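You operate a simulated robot arm through the tools that you are given. There is no shell and no other tool. Be economical: measure what you need, move in short steps, check, and stop when the job is done.

You run a simulated robot arm. Do the job below in one go: nothing can be reset, and whatever is moved stays where it is left.

TASK
Play the red record at the speed printed on it.
Fine: record on the platter, arm clip to FREE, arm over the record, speed knob, then CUE.

It is judged by the outcome, as a careful person would: the job done as asked, and still so three seconds after it is handed in. It fails if anything else is knocked over, pushed out of place, dropped, spilled or broken.

THE ROBOT
A 7-joint arm with a two-finger parallel gripper, fixed in place. Base frame: the origin is at the foot of the arm, x ahead of it, y to its left, z up; the work surface is at about z = 855. Lengths are in mm, angles in degrees, forces in N, time in s.
With the tool pointing down near the work surface it reaches from about 220 to 740 mm from the base axis. Its first joint turns from -166.0 to 166.0 degrees. Payload 1.57 kg.
The tool frame sits at the grasp point between the pads (the TCP): z along the fingers, y along the line on which they close. The tips reach 30 mm beyond it. Largest opening 110 mm; finger width 24, thickness 12; the body of the gripper, 48 by 112 mm, starts 78 mm behind the TCP.
Orientation is that of the tool frame in the base frame, as [roll, pitch, yaw] about the fixed x, y, z axes, in that order (R = Rz(yaw) Ry(pitch) Rx(roll)). With the fingers straight down and closing along the base's y, the tool's x points along the base's -x, its y along +y and its z along -z.

THE INTERFACE
- The arm moves only by the tool play_rows. Its argument "deltas" is a list that holds one entry, the list of rows, each a list of 7 numbers: the shift along the base's x, y, z in units of 25 mm (1.0 is 25 mm), then the turn, a rotation vector about the base's x, y, z in units of 4 degrees (1.0 is 4 degrees), then the gripper command, from -1 (shut) to 1 (fully open), values between in proportion. In form: [[[dx, dy, dz, wx, wy, wz, claw], ...]]. A call has 1 to 10 rows; each row shifts and turns the commanded pose from where the row before left it. A call with a number of a shift or a turn outside -1 to 1 is refused whole. Rows are played at 5 a second. More than 50 mm and 8.6 degrees between two rows, or a gripper value outside its range, and nothing of the call is played. Where a pose cannot be reached the arm comes as near as it can. A force on the tool above 40 N (or 10 N above the force at the start of the call, whichever is more), or a blocked arm, ends the call early, and 0.2 s more pass. Each finger travels about 45 mm/s and halts on what it meets, pressing with about 39 N; the grip force reading is that of the motor and also rises with nothing between the fingers. The clock runs only during rows and for 0.2 s after the last one: add rows that do not move to give the fingers time. It gives the time, the measured TCP pose, the force on the tool (base axes), the opening and the grip force at its end, in the units of the frame above (readings bear some noise), with the torque about the TCP (base axes, N m) and any sound that the robot's microphone picked up.
- Cameras (640 x 400 px; columns grow to the right, rows downward): "scene" is fixed at [395.9, -506.9, 1578.5]; the picture's right is [1.00, 0.06, 0.00], its down [0.03, -0.55, -0.84] and it looks along [-0.05, 0.84, -0.55] (base axes); focal length 358 px, centre (320, 200). "wrist" rides on the gripper at [70, 16, -141] in the tool frame; the picture's right is [-0.23, 0.97, 0.00], its down [-0.86, -0.20, -0.48] and it looks along [-0.47, -0.11, 0.88] (tool axes); focal length 222 px, centre (320, 200). There is no depth. A picture from a camera that has moved, and an enlarged one, comes with that camera's place and axes in the base frame and with its lens. The place of the scene camera against the robot may be out by one fixed shift of up to 18 mm in any direction.
- capture(camera): a new picture of that camera. It takes no simulated time.
- lift_body(by): slides the trunk up (or, below 0, down) by that many mm; the arm rides with it, the base frame stays. It gives what a move gives, with no picture.
- enlarge(camera, box): a new picture of the part [left, top, right, bottom] of that camera's present view, enlarged. It takes no simulated time.
- close_job(): hands the job in; it is judged then, once.

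Go step by step. Nothing tells you positions but the pictures and the camera data: compare them with the known pose of the tool, close in by small moves and look again before you grip or let go. The budget is 120 turns and 68 pictures, counting those below and the enlarged ones. Unless the task says otherwise, let go and move clear before handing in, and close with one line.

The tools are called as a command line: name --argument value ..., lists and objects as JSON in quotes. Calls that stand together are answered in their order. play_rows: Moves the arm, as the interface text tells. Its arguments: {"type":"object","properties":{"deltas":{"type":"array"}},"required":["deltas"]} The other tools are called the same way: lift_body (by) slides the trunk up or down; capture (camera) takes a picture; enlarge (camera, box) takes an enlarged picture of a part of a camera's view; close_job () hands the job in.

At the start:

```text
time_s: 0.0
tool_pos: [347.6, 434.1, 1170.5]
orientation: [-179.9, -0.1, -180.0]
contact_force: [-0.7, 0.2, -1.0]
ft_torque: [-0.04, 0.01, -0.02]
width: 109.9
grip_force: 0.1
trunk travel left (down, up): [-513.0, 77.0]
```

scene: 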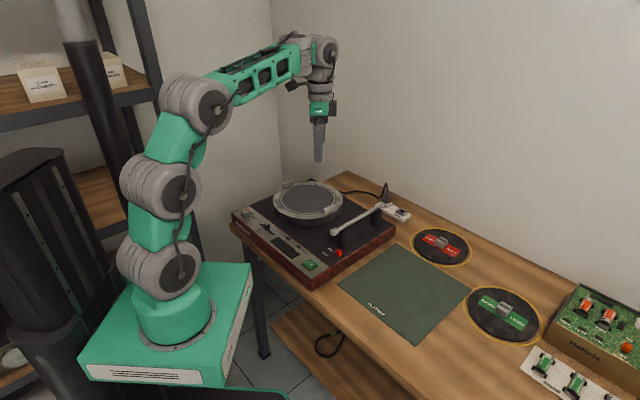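
wrist: 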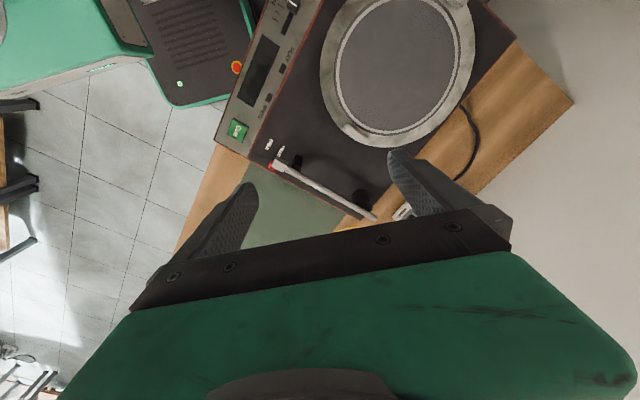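

I see a turntable with a tonearm, a red-label and a green-label record lying to the right on the desk, and a control strip on the deck. I'll look closer at the records and the deck controls before I move.

enlarge --camera "scene" --box '[400, 215, 560, 315]'

enlarge --camera "scene" --box '[225, 170, 417, 290]'

enlarge --camera "wrist" --box '[200, 0, 480, 175]'

```text
4.00 times, centred on (480, 265) of scene
camera zoom: at [395.9, -506.9, 1578.5], right [1.0, 0.06, 0.0], down [0.03, -0.55, -0.84], along [-0.05, 0.84, -0.55], focal length 1432 px, centre (-320, -60)
```

zoom: 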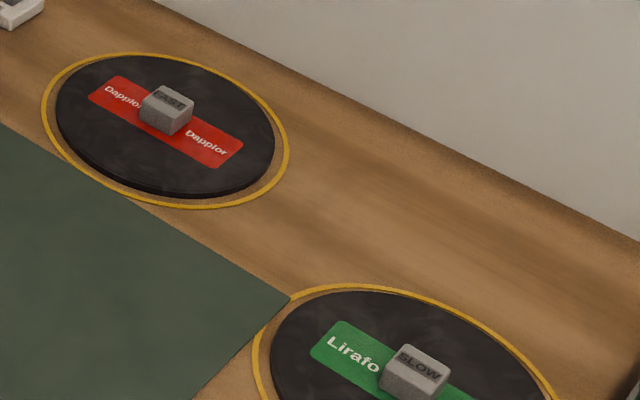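

```text
3.33 times, centred on (321, 230) of scene
camera zoom: at [395.9, -506.9, 1578.5], right [1.0, 0.06, 0.0], down [0.03, -0.55, -0.84], along [-0.05, 0.84, -0.55], focal length 1193 px, centre (317, 100)
```

zoom: 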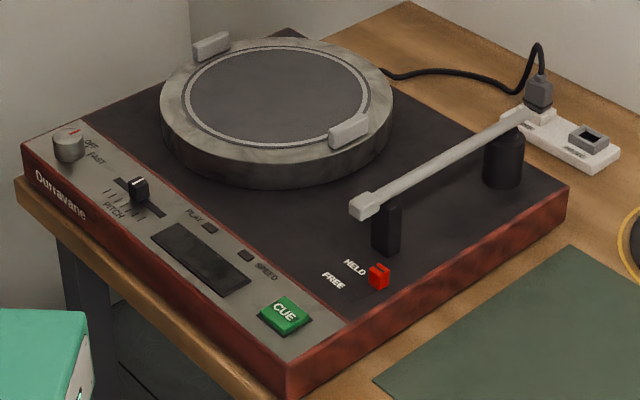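

```text
2.29 times, centred on (340, 88) of wrist
camera zoom: at [276.9, 451.3, 1311.0], right [0.23, 0.97, 0.0], down [0.86, -0.2, 0.48], along [0.47, -0.11, -0.88], focal length 508 px, centre (274, 457)
```

zoom: 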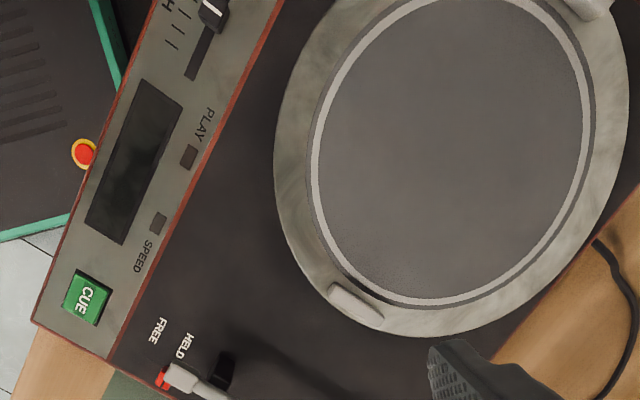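

The red record is marked FAST and lies about 0.8 m from the base. My height estimates from the two cameras disagree, so I'll move the arm towards the record and measure with the wrist camera.

play_rows --deltas '[[[1, 0, 0, 0, 0, 0, 1], [1, 0, 0, 0, 0, 0, 1], [1, 0, 0, 0, 0, 0, 1], [1, 0, 0, 0, 0, 0, 1], [1, 0, 0, 0, 0, 0, 1], [1, 0, 0, 0, 0, 0, 1], [1, 0, 0, 0, 0, 0, 1], [1, 0, 0, 0, 0, 0, 1]]]'

capture --camera "wrist"

capture --camera "scene"

```text
time_s: 1.8
tool_pos: [522.4, 418.2, 1158.6]
orientation: [-180.0, 0.0, 180.0]
contact_force: [0.8, 0.6, -0.3]
ft_torque: [0.01, 0.05, -0.02]
width: 109.9
grip_force: 0.1
out of reach, approached as far as the arm can: row 7, 8
trunk travel left (down, up): [-513.0, 77.0]
```

```text
62 pictures are left
camera wrist: at [452.2, 435.3, 1298.3], right [0.23, 0.97, 0.0], down [0.86, -0.2, 0.48], along [0.46, -0.11, -0.88], focal length 222 px, centre (320, 200)
```

wrist: 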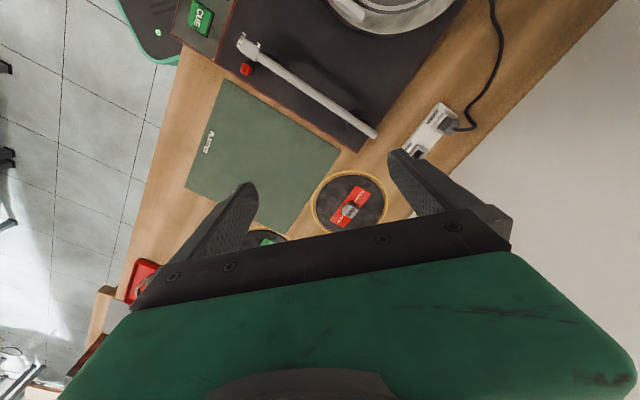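

```text
61 pictures are left
```

scene: 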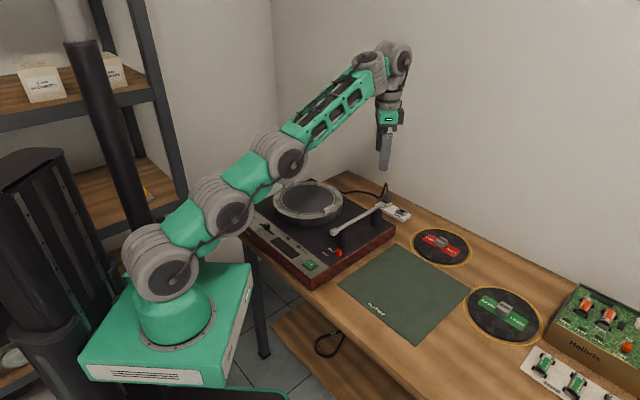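

The record is about 0.85 m out, so I'll need to tilt the tool outward. I'll turn the wrist 30° to line up with the record block, come down, and look again.

play_rows --deltas '[[[0.5, 0, -1, 0, 0, 0.94, 1], [0.5, 0, -1, 0, 0, 0.94, 1], [0.5, 0, -1, 0, 0, 0.94, 1], [0, 0, -1, 0, 0, 0.94, 1], [0, 0, -1, 0, 0, 0.94, 1], [0, 0, 0, 0, 0, 0.94, 1], [0, 0, 0, 0, 0, 0.94, 1], [0, 0, 0, 0, 0, 0.94, 1]]]'

capture --camera "wrist"

```text
time_s: 3.6
tool_pos: [559.2, 418.8, 1033.9]
orientation: [179.9, 0.0, -149.8]
contact_force: [0.3, -0.1, 0.3]
ft_torque: [0.02, 0.03, 0.01]
width: 109.9
grip_force: 0.0
trunk travel left (down, up): [-513.0, 77.0]
```

```text
60 pictures are left
camera wrist: at [489.8, 398.9, 1174.3], right [-0.29, 0.96, 0.0], down [0.84, 0.26, 0.48], along [0.46, 0.14, -0.88], focal length 222 px, centre (320, 200)
```

wrist: 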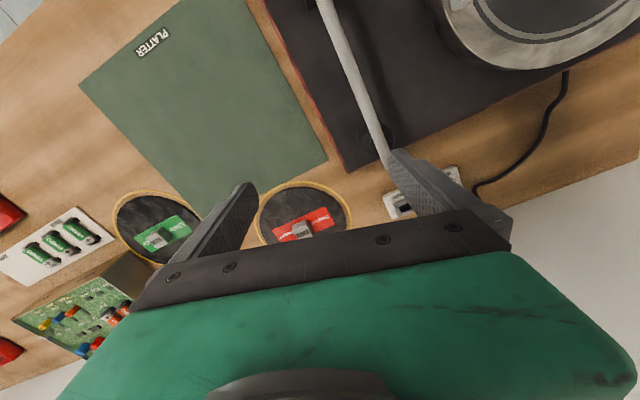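

The record's grey block sits near (752, 442, ~813), 872 mm from the base axis. I'll tilt the fingers about 35° outward, move closer while staying high, and look again.

play_rows --deltas '[[[0.54, -0.085, -0.37, 0.492, -0.838, 0, 1], [0.54, -0.085, -0.37, 0.492, -0.838, 0, 1], [0.54, -0.085, -0.37, 0.492, -0.838, 0, 1], [0.54, -0.085, -0.37, 0.492, -0.838, 0, 1], [0.54, -0.085, -0.37, 0.492, -0.838, 0, 1], [0.54, -0.085, -0.37, 0.492, -0.838, 0, 1], [0.54, -0.085, -0.37, 0.492, -0.838, 0, 1], [0.54, -0.085, -0.37, 0.492, -0.838, 0, 1], [0.54, -0.085, -0.37, 0.492, -0.838, 0, 1]]]'

capture --camera "wrist"

capture --camera "scene"

```text
time_s: 5.6
tool_pos: [680.9, 399.9, 951.5]
orientation: [179.7, 34.9, -150.1]
contact_force: [0.4, -0.7, 0.6]
ft_torque: [0.01, -0.03, 0.0]
width: 110.1
grip_force: 0.0
trunk travel left (down, up): [-513.0, 77.0]
```

```text
59 pictures are left
camera wrist: at [552.2, 344.9, 1026.6], right [-0.33, 0.93, 0.13], down [0.47, 0.04, 0.88], along [0.82, 0.35, -0.45], focal length 222 px, centre (320, 200)
```

wrist: 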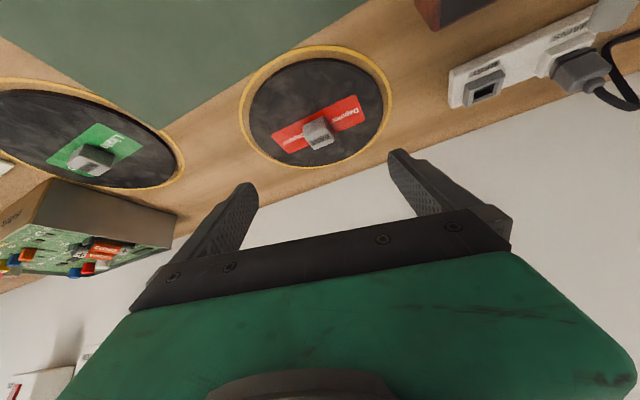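

```text
58 pictures are left
```

scene: 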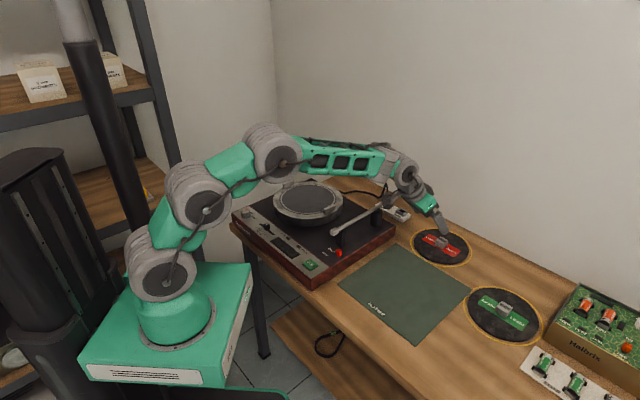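

The tilted pose is reachable, and this view gives (752, 440) at z≈815 again. I'll enlarge to see the block's shape and height.

enlarge --camera "wrist" --box '[237, 40, 397, 180]'

enlarge --camera "wrist" --box '[440, 0, 640, 125]'

```text
2.86 times, centred on (317, 110) of wrist
camera zoom: at [552.2, 344.9, 1026.6], right [-0.33, 0.93, 0.13], down [0.47, 0.04, 0.88], along [0.82, 0.35, -0.45], focal length 635 px, centre (329, 457)
```

zoom: 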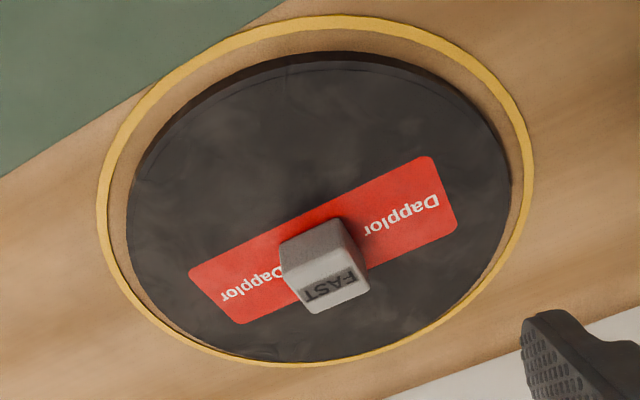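

```text
3.20 times, centred on (540, 62) of wrist
camera zoom: at [552.2, 344.9, 1026.6], right [-0.33, 0.93, 0.13], down [0.47, 0.04, 0.88], along [0.82, 0.35, -0.45], focal length 711 px, centre (-384, 640)
```

zoom: 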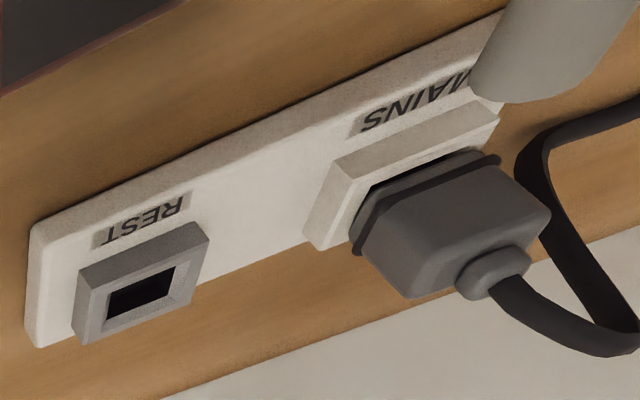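

The mains plug is in its socket, and the block is a cube of about 25–30 mm with its sides aligned to my closing line. I'll approach to just above it and check.

play_rows --deltas '[[[0.61, 0.345, -0.6, 0, 0, 0, 1], [0.61, 0.345, -0.6, 0, 0, 0, 1], [0.61, 0.345, -0.6, 0, 0, 0, 1], [0.61, 0.345, -0.6, 0, 0, 0, 1]]]'

capture --camera "wrist"

enlarge --camera "scene" --box '[360, 150, 520, 280]'

```text
time_s: 6.6
tool_pos: [741.8, 434.7, 890.7]
orientation: [179.8, 35.0, -150.1]
contact_force: [0.6, 0.4, -0.4]
ft_torque: [-0.04, 0.03, -0.01]
width: 110.1
grip_force: 0.0
trunk travel left (down, up): [-513.0, 77.0]
```

```text
55 pictures are left
camera wrist: at [613.9, 379.7, 965.9], right [-0.33, 0.94, 0.13], down [0.47, 0.04, 0.88], along [0.82, 0.35, -0.45], focal length 222 px, centre (320, 200)
```

wrist: 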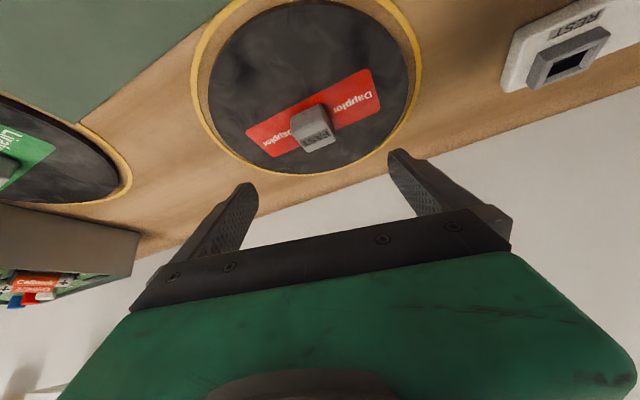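

```text
3.08 times, centred on (440, 215) of scene
camera zoom: at [395.9, -506.9, 1578.5], right [1.0, 0.06, 0.0], down [0.03, -0.55, -0.84], along [-0.05, 0.84, -0.55], focal length 1102 px, centre (-49, 154)
```

zoom: 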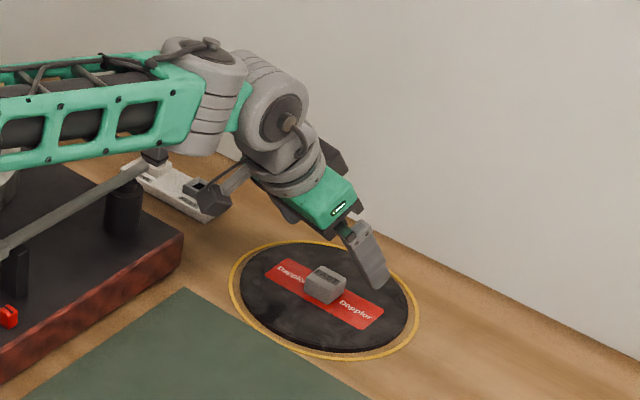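

The fingers are centred on the block to within a few mm. I'll lower most of the way and check again.

play_rows --deltas '[[[0, 0.05, -0.7, 0, 0, 0, 1], [0, 0.05, -0.7, 0, 0, 0, 1], [0, 0, 0, 0, 0, 0, 1]]]'

capture --camera "wrist"

enlarge --camera "scene" --box '[400, 190, 500, 270]'

```text
time_s: 7.4
tool_pos: [742.5, 435.8, 856.6]
orientation: [179.8, 35.0, -149.9]
contact_force: [0.0, -0.3, 0.4]
ft_torque: [0.01, 0.0, -0.02]
width: 110.0
grip_force: 0.2
trunk travel left (down, up): [-513.0, 77.0]
```

```text
53 pictures are left
camera wrist: at [615.0, 381.4, 931.2], right [-0.33, 0.94, 0.13], down [0.47, 0.04, 0.88], along [0.82, 0.35, -0.45], focal length 222 px, centre (320, 200)
```

wrist: 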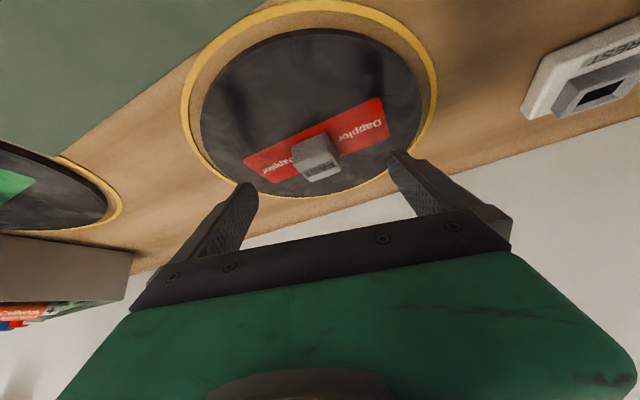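

```text
5.00 times, centred on (450, 230) of scene
camera zoom: at [395.9, -506.9, 1578.5], right [1.0, 0.06, 0.0], down [0.03, -0.55, -0.84], along [-0.05, 0.84, -0.55], focal length 1790 px, centre (-330, 50)
```

zoom: 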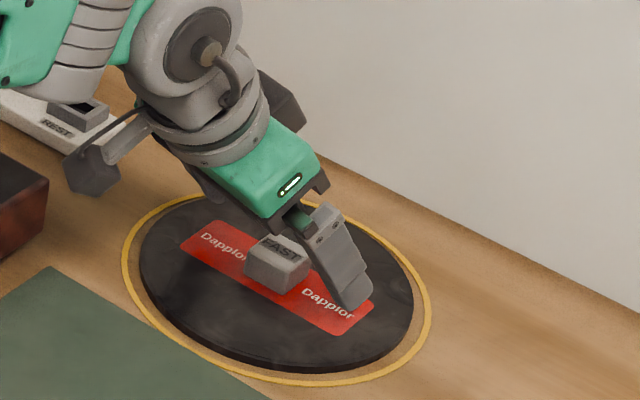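

Triangulation puts the block centre at R≈874, z≈814, which matches the tool. I'll go down the last 16 mm and close.

play_rows --deltas '[[[0.05, 0.03, -0.33, 0, 0, 0, 1], [0.05, 0.03, -0.33, 0, 0, 0, 1], [0, 0, 0, 0, 0, 0, 1]]]'

capture --camera "wrist"

enlarge --camera "scene" --box '[400, 190, 500, 270]'

```text
time_s: 8.2
tool_pos: [744.8, 437.0, 841.0]
orientation: [179.8, 35.1, -150.0]
contact_force: [0.3, 0.0, -0.6]
ft_torque: [0.0, -0.01, -0.01]
width: 109.6
grip_force: 0.0
trunk travel left (down, up): [-513.0, 77.0]
```

```text
51 pictures are left
camera wrist: at [616.8, 383.5, 915.6], right [-0.33, 0.94, 0.13], down [0.47, 0.04, 0.88], along [0.82, 0.35, -0.45], focal length 222 px, centre (320, 200)
```

wrist: 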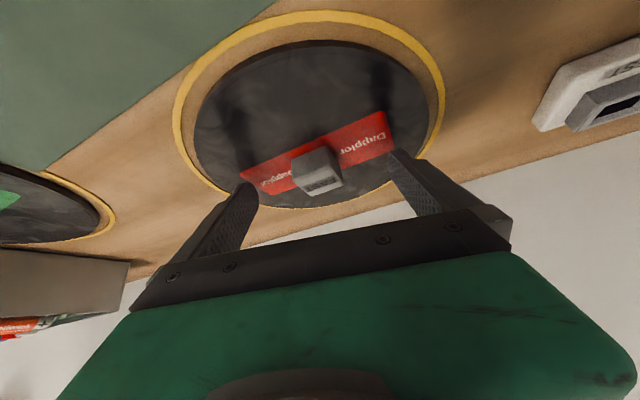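

```text
5.00 times, centred on (450, 230) of scene
camera zoom: at [395.9, -506.9, 1578.5], right [1.0, 0.06, 0.0], down [0.03, -0.55, -0.84], along [-0.05, 0.84, -0.55], focal length 1790 px, centre (-330, 50)
```

zoom: 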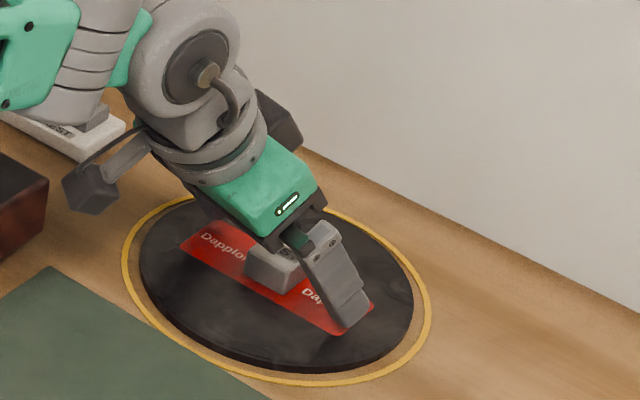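

The block sits between the fingertips, so I'll close the gripper.

play_rows --deltas '[[[0, 0, 0, 0, 0, 0, -1], [0, 0, 0, 0, 0, 0, -1], [0, 0, 0, 0, 0, 0, -1], [0, 0, 0, 0, 0, 0, -1], [0, 0, 0, 0, 0, 0, -1], [0, 0, 0, 0, 0, 0, -1], [0, 0, 0, 0, 0, 0, -1]]]'

capture --camera "wrist"

```text
time_s: 9.8
tool_pos: [745.0, 438.1, 841.8]
orientation: [179.8, 35.1, -150.0]
contact_force: [-0.1, -0.4, 0.0]
ft_torque: [-0.09, -0.13, 0.01]
width: 31.4
grip_force: 36.1
trunk travel left (down, up): [-513.0, 77.0]
```

```text
49 pictures are left
camera wrist: at [616.7, 383.3, 915.7], right [-0.33, 0.94, 0.13], down [0.47, 0.04, 0.88], along [0.82, 0.35, -0.45], focal length 222 px, centre (320, 200)
```

wrist: 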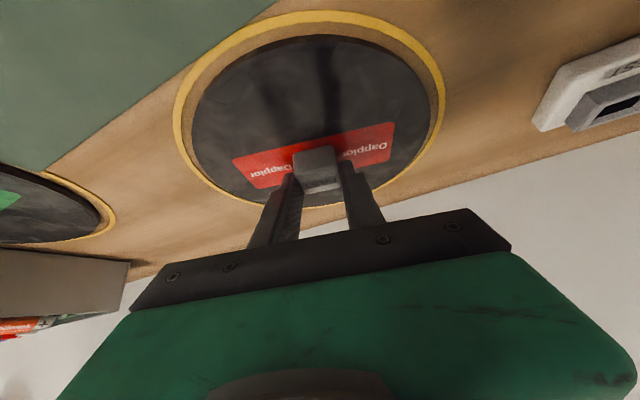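

I have the block at a width of 31 mm. I'll lift slowly and check that the record stays level.

play_rows --deltas '[[[0, 0, 0.4, 0, 0, 0, -1], [0, 0, 0.6, 0, 0, 0, -1], [0, 0, 0.8, 0, 0, 0, -1], [0, 0, 0, 0, 0, 0, -1], [0, 0, 0, 0, 0, 0, -1]]]'

capture --camera "wrist"

capture --camera "scene"

```text
time_s: 11.0
tool_pos: [742.1, 436.8, 885.0]
orientation: [179.9, 35.0, -150.0]
contact_force: [1.2, 0.4, -1.3]
ft_torque: [0.02, 0.03, 0.01]
width: 31.0
grip_force: 39.7
trunk travel left (down, up): [-513.0, 77.0]
```

```text
48 pictures are left
camera wrist: at [615.0, 382.8, 959.5], right [-0.33, 0.94, 0.13], down [0.47, 0.04, 0.88], along [0.82, 0.35, -0.45], focal length 222 px, centre (320, 200)
```

wrist: 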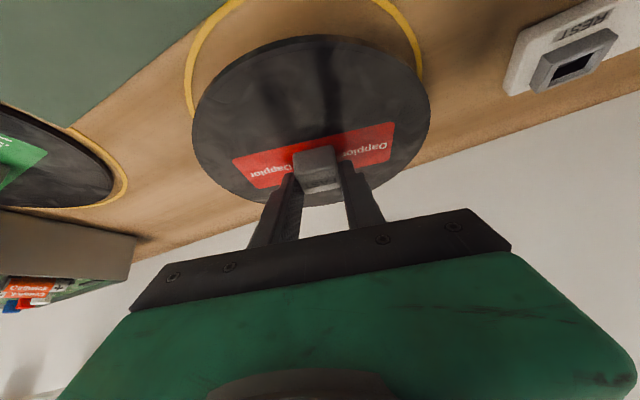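

```text
47 pictures are left
```

scene: 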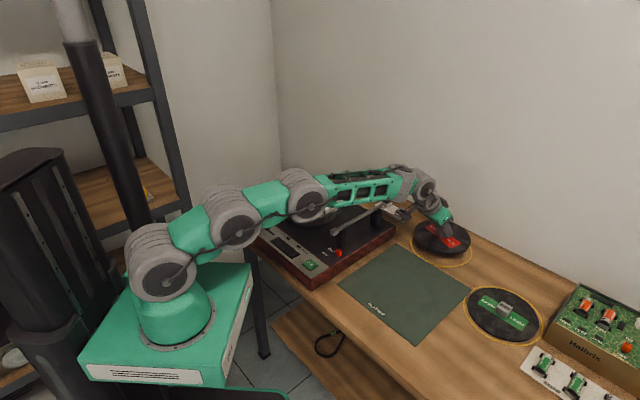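

The record is held level and clear of its ring. I'll raise it and draw it back, then carry it towards the deck.

play_rows --deltas '[[[-0.5, -0.3, 1, 0, 0, 0, -1], [-0.5, -0.3, 1, 0, 0, 0, -1], [-0.5, -0.3, 1, 0, 0, 0, -1], [-0.5, -0.3, 1, 0, 0, 0, -1], [-0.5, -0.3, 1, 0, 0, 0, -1], [-0.5, -0.3, 1, 0, 0, 0, -1], [-0.5, -0.3, 1, 0, 0, 0, -1], [-0.5, -0.3, 1, 0, 0, 0, -1], [0, 0, 0, 0, 0, 0, -1]]]'

play_rows --deltas '[[[-1, 0.6, 0, 0, 0, 0, -1], [-1, 0.6, 0, 0, 0, 0, -1], [-1, 0.6, 0, 0, 0, 0, -1], [-1, 0.6, 0, 0, 0, 0, -1], [-1, 0.6, 0, 0, 0, 0, -1], [-1, 0.6, 0, 0, 0, 0, -1], [0, 0, 0, 0, 0, 0, -1]]]'

capture --camera "wrist"

capture --camera "scene"

```text
time_s: 13.0
tool_pos: [642.4, 377.5, 1085.2]
orientation: [179.7, 34.9, -150.0]
contact_force: [0.7, 0.3, -1.1]
ft_torque: [0.03, 0.01, 0.01]
width: 31.1
grip_force: 38.8
trunk travel left (down, up): [-513.0, 77.0]
```

```text
time_s: 14.6
tool_pos: [493.0, 466.6, 1083.7]
orientation: [179.8, 35.0, -150.0]
contact_force: [0.8, 0.9, -0.4]
ft_torque: [-0.02, 0.01, 0.03]
width: 31.4
grip_force: 39.1
trunk travel left (down, up): [-513.0, 77.0]
```

```text
46 pictures are left
camera wrist: at [363.8, 412.9, 1159.6], right [-0.33, 0.94, 0.13], down [0.47, 0.04, 0.88], along [0.82, 0.35, -0.45], focal length 222 px, centre (320, 200)
```

wrist: 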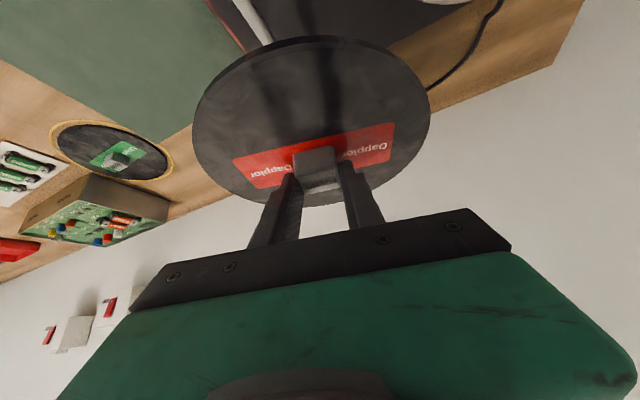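

```text
45 pictures are left
```

scene: 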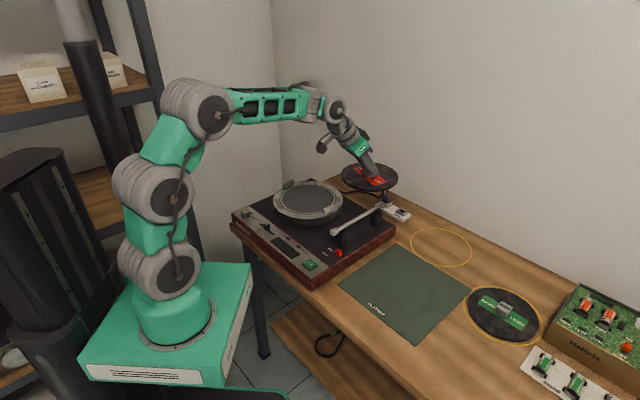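

I'll take a clean zoom of the platter from the scene camera to get its exact centre and see the two blocks on its rim.

enlarge --camera "scene" --box '[262, 168, 358, 228]'

enlarge --camera "scene" --box '[325, 130, 421, 200]'

```text
6.67 times, centred on (310, 198) of scene
camera zoom: at [395.9, -506.9, 1578.5], right [1.0, 0.06, 0.0], down [0.03, -0.55, -0.84], along [-0.05, 0.84, -0.55], focal length 2386 px, centre (387, 213)
```

zoom: 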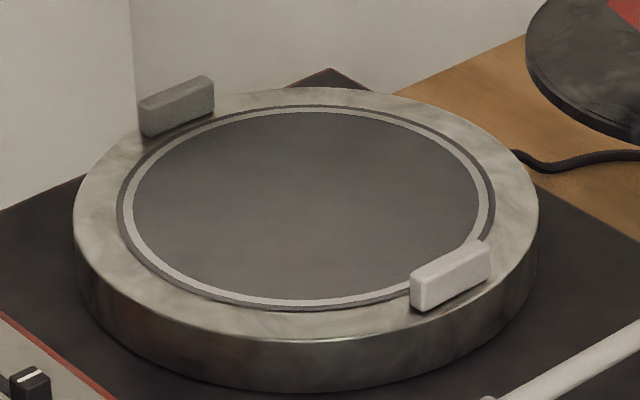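

```text
5.71 times, centred on (373, 165) of scene
camera zoom: at [395.9, -506.9, 1578.5], right [1.0, 0.06, 0.0], down [0.03, -0.55, -0.84], along [-0.05, 0.84, -0.55], focal length 2046 px, centre (17, 400)
```

zoom: 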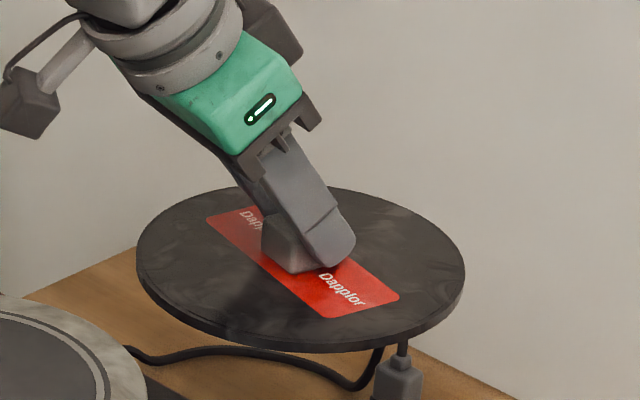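

The record is about 178 mm across and the platter ring about 195 mm, centred near (290, 580). I'll carry the record over the platter, still high, and compare in the scene view.

play_rows --deltas '[[[-0.947, 0.484, 0, 0, 0, 0, -1], [-0.947, 0.484, 0, 0, 0, 0, -1], [-0.947, 0.484, 0, 0, 0, 0, -1], [-0.947, 0.484, 0, 0, 0, 0, -1], [-0.947, 0.484, 0, 0, 0, 0, -1], [-0.947, 0.484, 0, 0, 0, 0, -1], [-0.947, 0.484, 0, 0, 0, 0, -1], [-0.947, 0.484, 0, 0, 0, 0, -1], [-0.947, 0.484, 0, 0, 0, 0, -1], [0, 0, 0, 0, 0, 0, -1]]]'

capture --camera "scene"

capture --camera "wrist"

```text
time_s: 16.8
tool_pos: [280.4, 577.1, 1084.2]
orientation: [179.8, 34.9, -150.0]
contact_force: [-0.6, 0.2, -0.8]
ft_torque: [-0.01, 0.0, -0.01]
width: 31.1
grip_force: 39.0
trunk travel left (down, up): [-513.0, 77.0]
```

```text
42 pictures are left
```

scene: 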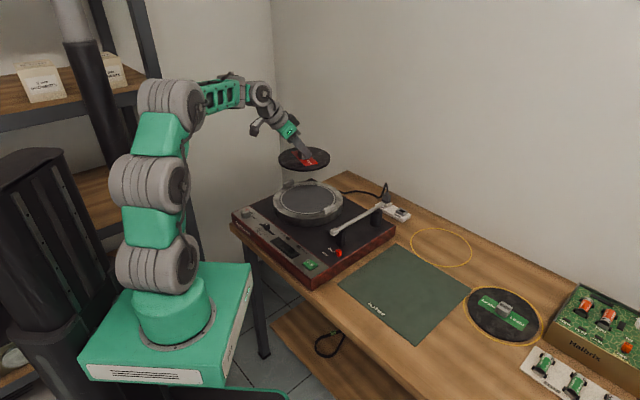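

```text
41 pictures are left
camera wrist: at [152.7, 522.3, 1159.5], right [-0.33, 0.94, 0.13], down [0.47, 0.04, 0.88], along [0.82, 0.35, -0.45], focal length 222 px, centre (320, 200)
```

wrist: 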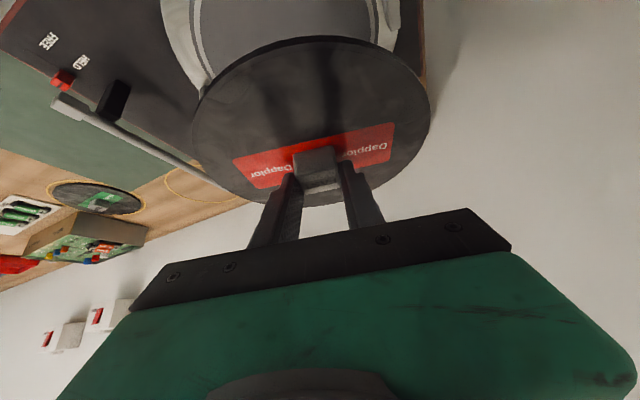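

The tangential offset looks within about 5 mm. I'll zoom in on both record and platter for a finer comparison.

enlarge --camera "scene" --box '[257, 140, 353, 230]'

```text
4.44 times, centred on (305, 185) of scene
camera zoom: at [395.9, -506.9, 1578.5], right [1.0, 0.06, 0.0], down [0.03, -0.55, -0.84], along [-0.05, 0.84, -0.55], focal length 1591 px, centre (387, 267)
```

zoom: 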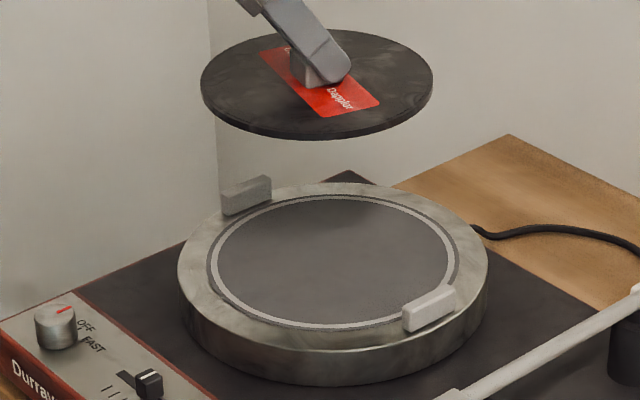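

The record centre is at about (289, 582) and the platter at about (296, 582). I'll shift +6 mm in x, descend to about 30 mm above the platter, and check.

play_rows --deltas '[[[0.25, 0, -0.8, 0, 0, 0, -1], [0, 0, -1, 0, 0, 0, -1], [0, 0, -1, 0, 0, 0, -1], [0, 0, -1, 0, 0, 0, -1], [0, 0, -0.8, 0, 0, 0, -1], [0, 0, 0, 0, 0, 0, -1]]]'

enlarge --camera "scene" --box '[257, 150, 353, 230]'

capture --camera "wrist"

```text
time_s: 18.2
tool_pos: [288.1, 576.7, 968.2]
orientation: [179.8, 35.1, -150.0]
contact_force: [-0.8, -0.2, -1.5]
ft_torque: [0.02, 0.01, -0.03]
width: 31.1
grip_force: 39.1
trunk travel left (down, up): [-513.0, 77.0]
```

```text
5.00 times, centred on (305, 190) of scene
camera zoom: at [395.9, -506.9, 1578.5], right [1.0, 0.06, 0.0], down [0.03, -0.55, -0.84], along [-0.05, 0.84, -0.55], focal length 1790 px, centre (395, 250)
```

zoom: 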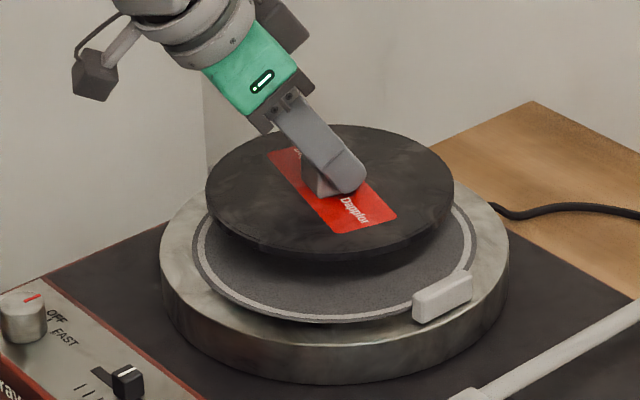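

```text
38 pictures are left
camera wrist: at [159.4, 522.4, 1044.0], right [-0.33, 0.94, 0.13], down [0.47, 0.04, 0.88], along [0.82, 0.35, -0.45], focal length 222 px, centre (320, 200)
```

wrist: 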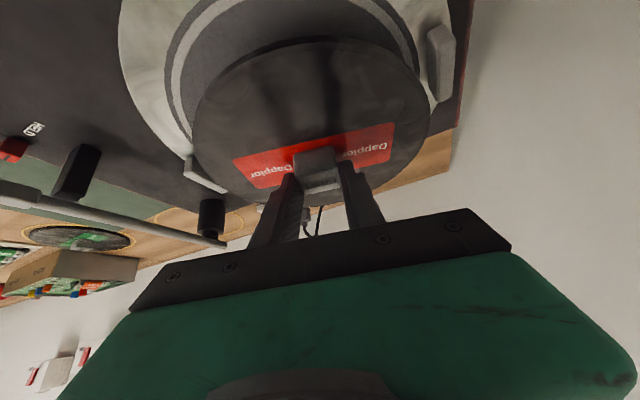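

The record is centred within about 3 mm and contact should come near TCP z≈929. I'll lower to about 934 and check the force.

play_rows --deltas '[[[0.1, 0.03, -0.7, 0, 0, 0, -1], [0, 0, -0.5, 0, 0, 0, -1], [0, 0, -0.16, 0, 0, 0, -1], [0, 0, 0, 0, 0, 0, -1]]]'

enlarge --camera "scene" --box '[257, 150, 353, 230]'

```text
time_s: 19.2
tool_pos: [289.4, 578.1, 935.8]
orientation: [179.7, 35.1, -150.0]
contact_force: [-0.4, -0.3, -0.7]
ft_torque: [-0.04, 0.01, 0.02]
width: 31.0
grip_force: 38.8
trunk travel left (down, up): [-513.0, 77.0]
```

```text
5.00 times, centred on (305, 190) of scene
camera zoom: at [395.9, -506.9, 1578.5], right [1.0, 0.06, 0.0], down [0.03, -0.55, -0.84], along [-0.05, 0.84, -0.55], focal length 1790 px, centre (395, 250)
```

zoom: 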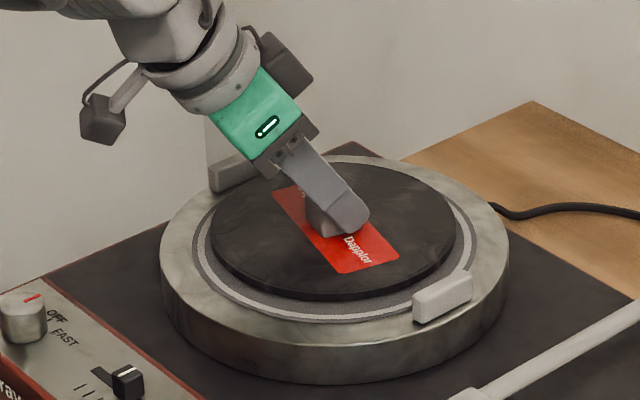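

It's still about 5–10 mm above the platter and well centred. I'll keep lowering in small steps while watching the force.

play_rows --deltas '[[[0.08, 0, -0.1, 0, 0, 0, -1], [0, 0, -0.1, 0, 0, 0, -1], [0, 0, 0, 0, 0, 0, -1]]]'

play_rows --deltas '[[[0, 0, -0.08, 0, 0, 0, -1], [0, 0, 0, 0, 0, 0, -1]]]'

```text
time_s: 20.0
tool_pos: [291.9, 577.2, 933.0]
orientation: [179.6, 35.1, -150.2]
contact_force: [0.8, -0.9, 6.5]
ft_torque: [-0.29, -0.27, -0.02]
width: 31.2
grip_force: 39.1
trunk travel left (down, up): [-513.0, 77.0]
```

```text
time_s: 20.6
tool_pos: [293.2, 577.0, 932.3]
orientation: [179.4, 35.3, -150.2]
contact_force: [0.3, 0.0, 22.2]
ft_torque: [-0.51, 0.43, -0.01]
width: 31.2
grip_force: 39.3
trunk travel left (down, up): [-513.0, 77.0]
```

There is contact at z≈933. I'll confirm it is the platter surface and not a rim before I release.

enlarge --camera "scene" --box '[257, 150, 353, 230]'

capture --camera "wrist"

```text
5.00 times, centred on (305, 190) of scene
camera zoom: at [395.9, -506.9, 1578.5], right [1.0, 0.06, 0.0], down [0.03, -0.55, -0.84], along [-0.05, 0.84, -0.55], focal length 1790 px, centre (395, 250)
```

zoom: 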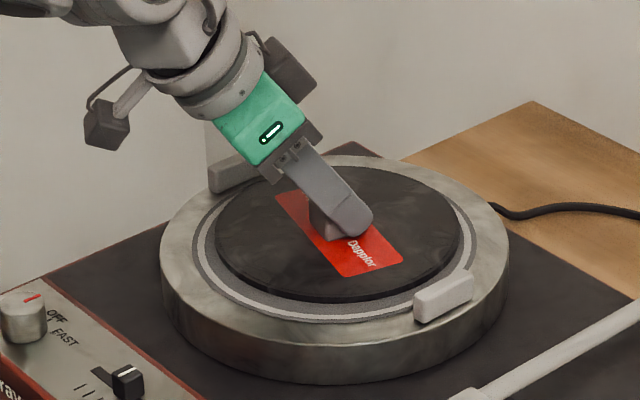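

```text
35 pictures are left
camera wrist: at [163.5, 523.2, 1006.8], right [-0.33, 0.93, 0.14], down [0.47, 0.03, 0.88], along [0.82, 0.35, -0.45], focal length 222 px, centre (320, 200)
```

wrist: 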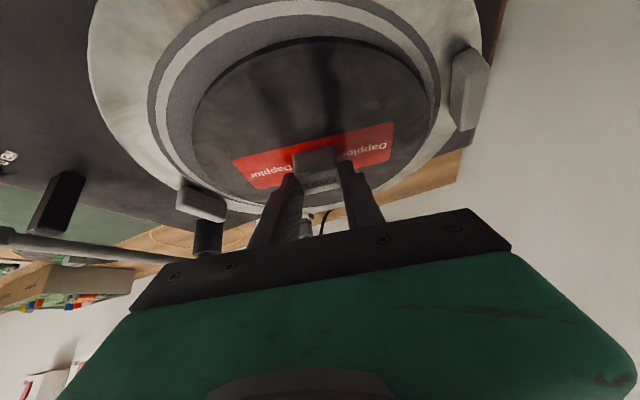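

The record lies flat within the ring. I'll ease off the pressure, open the fingers partway, and back out along the finger axis.

play_rows --deltas '[[[0, 0, 0.04, 0, 0, 0, -1], [0, 0, 0, 0, 0, 0, -1]]]'

play_rows --deltas '[[[0, 0, 0, 0, 0, 0, 0.3], [0, 0, 0, 0, 0, 0, 0.3], [0, 0, 0, 0, 0, 0, 0.3], [0, 0, 0, 0, 0, 0, 0.3]]]'

play_rows --deltas '[[[-0.4, -0.23, 0.8, 0, 0, 0, 0.3], [-0.4, -0.23, 0.8, 0, 0, 0, 0.3], [-0.4, -0.23, 0.8, 0, 0, 0, 0.3], [-0.4, -0.23, 0.8, 0, 0, 0, 0.3], [-0.2, -0.1, 1, 0, 0, 0, 0.3], [0, 0, 1, 0, 0, 0, 0.3], [0, 0, 1, 0, 0, 0, 0.3], [0, 0, 0, 0, 0, 0, 0.3]]]'

enlarge --camera "scene" --box '[257, 160, 353, 230]'

capture --camera "wrist"

```text
time_s: 21.2
tool_pos: [291.8, 577.8, 932.0]
orientation: [179.5, 35.2, -150.0]
contact_force: [5.1, 6.4, 21.6]
ft_torque: [0.28, -0.46, 0.05]
width: 31.3
grip_force: 39.5
trunk travel left (down, up): [-513.0, 77.0]
```

```text
time_s: 22.2
tool_pos: [290.1, 576.0, 929.8]
orientation: [179.8, 34.9, -149.8]
contact_force: [-3.4, 0.6, 8.3]
ft_torque: [-0.17, -0.07, -0.04]
width: 68.1
grip_force: 0.2
trunk travel left (down, up): [-513.0, 77.0]
```

```text
time_s: 24.0
tool_pos: [245.0, 551.4, 1084.3]
orientation: [179.8, 35.1, -150.0]
contact_force: [0.6, 0.0, -0.2]
ft_torque: [-0.02, -0.01, 0.02]
width: 71.6
grip_force: 0.0
trunk travel left (down, up): [-513.0, 77.0]
```

```text
5.71 times, centred on (305, 195) of scene
camera zoom: at [395.9, -506.9, 1578.5], right [1.0, 0.06, 0.0], down [0.03, -0.55, -0.84], along [-0.05, 0.84, -0.55], focal length 2046 px, centre (406, 229)
```

zoom: 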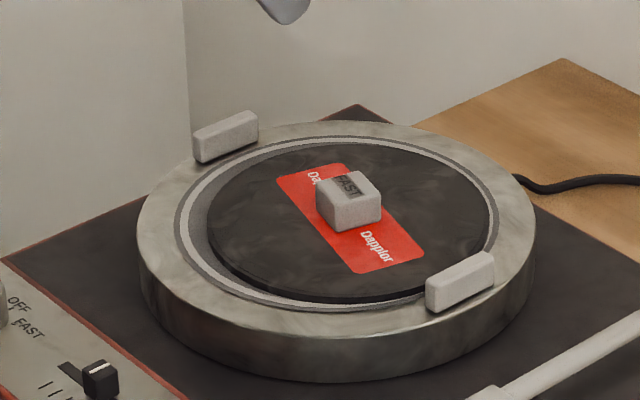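

```text
33 pictures are left
camera wrist: at [118.0, 496.7, 1160.0], right [-0.33, 0.94, 0.13], down [0.47, 0.04, 0.88], along [0.82, 0.35, -0.45], focal length 222 px, centre (320, 200)
```

wrist: 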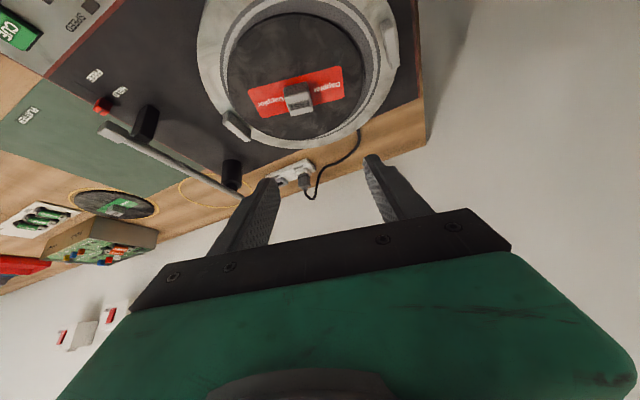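

The record is on the platter but has moved a few mm outward as I released. I'll check closely whether it is centred and flat.

enlarge --camera "wrist" --box '[190, 0, 410, 150]'

enlarge --camera "scene" --box '[277, 175, 345, 220]'

```text
2.67 times, centred on (300, 75) of wrist
camera zoom: at [118.0, 496.7, 1160.0], right [-0.33, 0.94, 0.13], down [0.47, 0.04, 0.88], along [0.82, 0.35, -0.45], focal length 592 px, centre (373, 533)
```

zoom: 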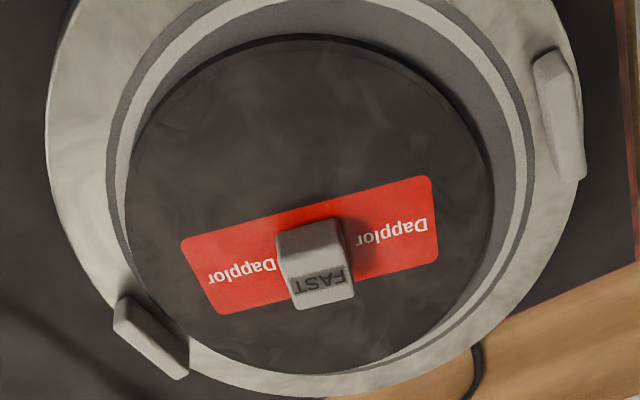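

```text
8.89 times, centred on (311, 198) of scene
camera zoom: at [395.9, -506.9, 1578.5], right [1.0, 0.06, 0.0], down [0.03, -0.55, -0.84], along [-0.05, 0.84, -0.55], focal length 3182 px, centre (400, 222)
```

zoom: 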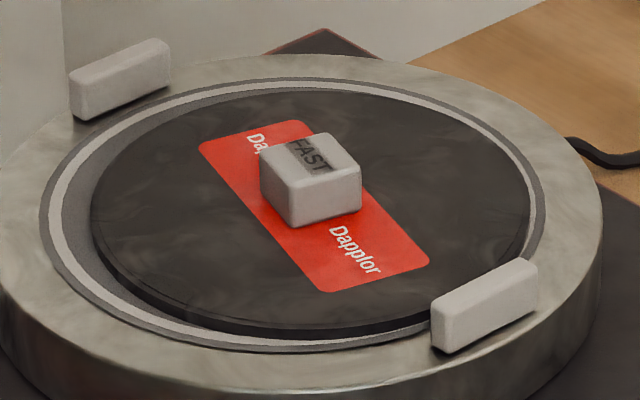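

The record sits about 8 mm off centre because the fingertips brushed it while opening. I'll regrip a little higher, lift it slightly and recentre it.

play_rows --deltas '[[[0.35, 0.036, -0.84, 0, 0, 0, 0.3], [0.35, 0.036, -0.84, 0, 0, 0, 0.3], [0.35, 0.036, -0.84, 0, 0, 0, 0.3], [0.35, 0.036, -0.84, 0, 0, 0, 0.3], [0.4, 0.24, -0.9, 0, 0, 0, 0.3], [0.4, 0.24, -0.9, 0, 0, 0, 0.3], [0.05, 0, -0.3, 0, 0, 0, 0.3], [0, 0, 0, 0, 0, 0, 0.3]]]'

capture --camera "wrist"

enlarge --camera "scene" --box '[267, 160, 353, 220]'

```text
time_s: 25.8
tool_pos: [304.1, 565.7, 948.0]
orientation: [179.7, 35.0, -150.0]
contact_force: [0.3, -0.6, 0.5]
ft_torque: [0.0, 0.02, 0.02]
width: 71.5
grip_force: 0.1
trunk travel left (down, up): [-513.0, 77.0]
```

```text
30 pictures are left
camera wrist: at [175.6, 512.3, 1023.1], right [-0.33, 0.94, 0.13], down [0.47, 0.04, 0.88], along [0.82, 0.35, -0.45], focal length 222 px, centre (320, 200)
```

wrist: 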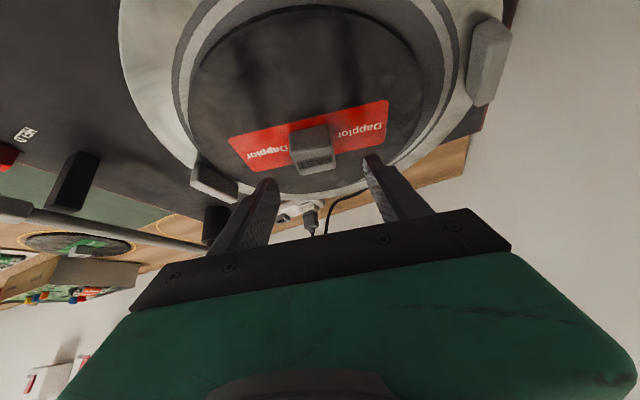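

```text
6.67 times, centred on (310, 190) of scene
camera zoom: at [395.9, -506.9, 1578.5], right [1.0, 0.06, 0.0], down [0.03, -0.55, -0.84], along [-0.05, 0.84, -0.55], focal length 2386 px, centre (387, 267)
```

zoom: 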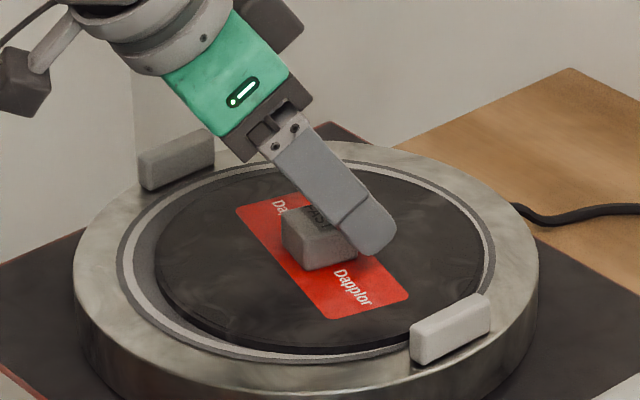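

Aligned. I'll go down 11 mm and close.

play_rows --deltas '[[[0, 0, -0.44, 0, 0, 0, 0.3], [0, 0, 0, 0, 0, 0, 0.3], [0, 0, 0, 0, 0, 0, -1], [0, 0, 0, 0, 0, 0, -1], [0, 0, 0, 0, 0, 0, -1], [0, 0, 0, 0, 0, 0, -1], [0, 0, 0, 0, 0, 0, -1]]]'

play_rows --deltas '[[[0, 0, 0.24, 0, 0, 0, -1], [-0.24, 0.2, 0, 0, 0, 0, -1], [0, 0, 0, 0, 0, 0, -1]]]'

enlarge --camera "scene" --box '[267, 160, 353, 220]'

```text
time_s: 27.4
tool_pos: [303.1, 565.9, 937.3]
orientation: [179.8, 35.0, -150.0]
contact_force: [0.2, 0.6, -0.4]
ft_torque: [-0.02, -0.05, -0.02]
width: 31.3
grip_force: 38.6
trunk travel left (down, up): [-513.0, 77.0]
```

```text
time_s: 28.2
tool_pos: [297.6, 572.0, 943.7]
orientation: [179.9, 35.0, -150.1]
contact_force: [0.1, 0.0, -0.6]
ft_torque: [-0.02, 0.04, 0.04]
width: 31.2
grip_force: 38.7
trunk travel left (down, up): [-513.0, 77.0]
```

```text
6.67 times, centred on (310, 190) of scene
camera zoom: at [395.9, -506.9, 1578.5], right [1.0, 0.06, 0.0], down [0.03, -0.55, -0.84], along [-0.05, 0.84, -0.55], focal length 2386 px, centre (387, 267)
```

zoom: 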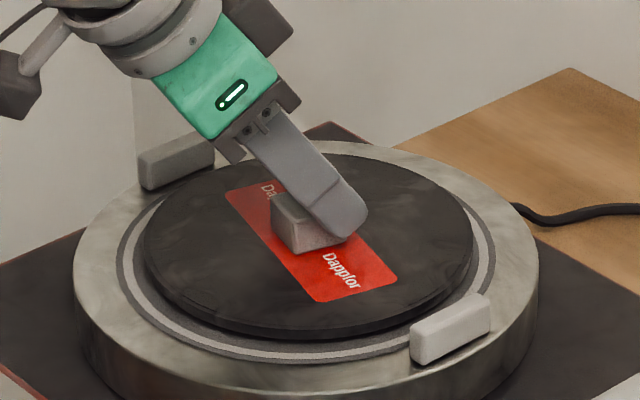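

It's centred now. I'll lower 6 mm and release.

play_rows --deltas '[[[0, 0, -0.2, 0, 0, 0, -1], [0, 0, 0, 0, 0, 0, -1]]]'

play_rows --deltas '[[[0, 0, -0.04, 0, 0, 0, -1], [0, 0, 0, 0, 0, 0, -1]]]'

```text
time_s: 28.8
tool_pos: [297.2, 571.3, 939.1]
orientation: [179.7, 35.0, -150.0]
contact_force: [0.4, -0.9, -1.4]
ft_torque: [-0.05, 0.02, 0.0]
width: 30.8
grip_force: 39.1
trunk travel left (down, up): [-513.0, 77.0]
```

```text
time_s: 29.4
tool_pos: [297.1, 571.5, 937.4]
orientation: [179.8, 35.0, -150.0]
contact_force: [0.1, 0.3, -1.9]
ft_torque: [-0.01, -0.01, -0.01]
width: 31.2
grip_force: 39.0
trunk travel left (down, up): [-513.0, 77.0]
```

Contact is very near. I'll ease down 0.75 mm more and release, then back off along the finger axis.

play_rows --deltas '[[[0, 0, -0.03, 0, 0, 0, -1], [0, 0, 0, 0, 0, 0, -1]]]'

play_rows --deltas '[[[0, 0, 0, 0, 0, 0, 0.2], [0, 0, 0, 0, 0, 0, 0.2], [0, 0, 0, 0, 0, 0, 0.2], [0, 0, 0, 0, 0, 0, 0.2]]]'

play_rows --deltas '[[[-0.4, -0.23, 0.8, 0, 0, 0, 0.3], [-0.4, -0.23, 0.8, 0, 0, 0, 0.3], [-0.4, -0.23, 0.8, 0, 0, 0, 0.3], [-0.4, -0.23, 0.8, 0, 0, 0, 0.3], [-0.2, -0.1, 1, 0, 0, 0, 0.3], [0, 0, 1, 0, 0, 0, 0.3], [0, 0, 1, 0, 0, 0, 0.3], [0, 0, 0, 0, 0, 0, 0.3]]]'

enlarge --camera "scene" --box '[277, 175, 345, 220]'

capture --camera "wrist"

```text
time_s: 30.0
tool_pos: [297.1, 571.5, 937.0]
orientation: [179.7, 34.9, -150.0]
contact_force: [-0.1, -0.8, 3.0]
ft_torque: [-0.35, 0.09, -0.03]
width: 31.0
grip_force: 38.7
trunk travel left (down, up): [-513.0, 77.0]
```

```text
time_s: 31.0
tool_pos: [298.0, 571.0, 936.1]
orientation: [179.8, 34.9, -150.0]
contact_force: [-0.2, 0.6, 0.0]
ft_torque: [0.01, -0.03, 0.02]
width: 66.0
grip_force: 0.0
trunk travel left (down, up): [-513.0, 77.0]
```

```text
time_s: 32.8
tool_pos: [251.6, 547.3, 1092.2]
orientation: [179.8, 35.1, -150.1]
contact_force: [-0.4, 0.7, 0.8]
ft_torque: [0.0, 0.02, -0.03]
width: 71.5
grip_force: 0.1
trunk travel left (down, up): [-513.0, 77.0]
```

```text
8.89 times, centred on (311, 198) of scene
camera zoom: at [395.9, -506.9, 1578.5], right [1.0, 0.06, 0.0], down [0.03, -0.55, -0.84], along [-0.05, 0.84, -0.55], focal length 3182 px, centre (400, 222)
```

zoom: 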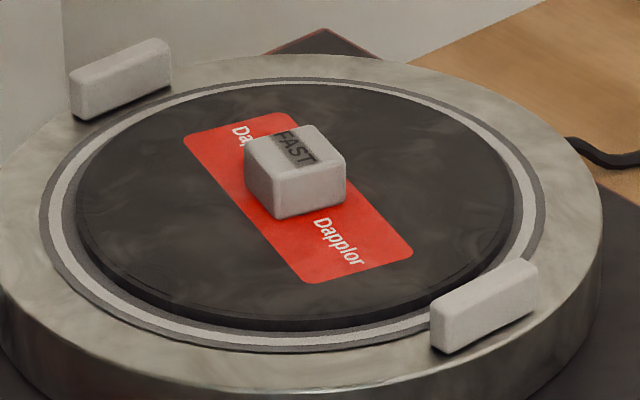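

```text
26 pictures are left
camera wrist: at [123.5, 492.6, 1167.3], right [-0.33, 0.94, 0.13], down [0.47, 0.04, 0.88], along [0.82, 0.35, -0.45], focal length 222 px, centre (320, 200)
```

wrist: 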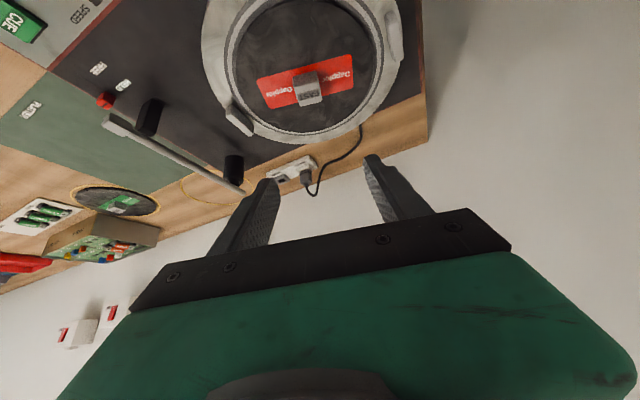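

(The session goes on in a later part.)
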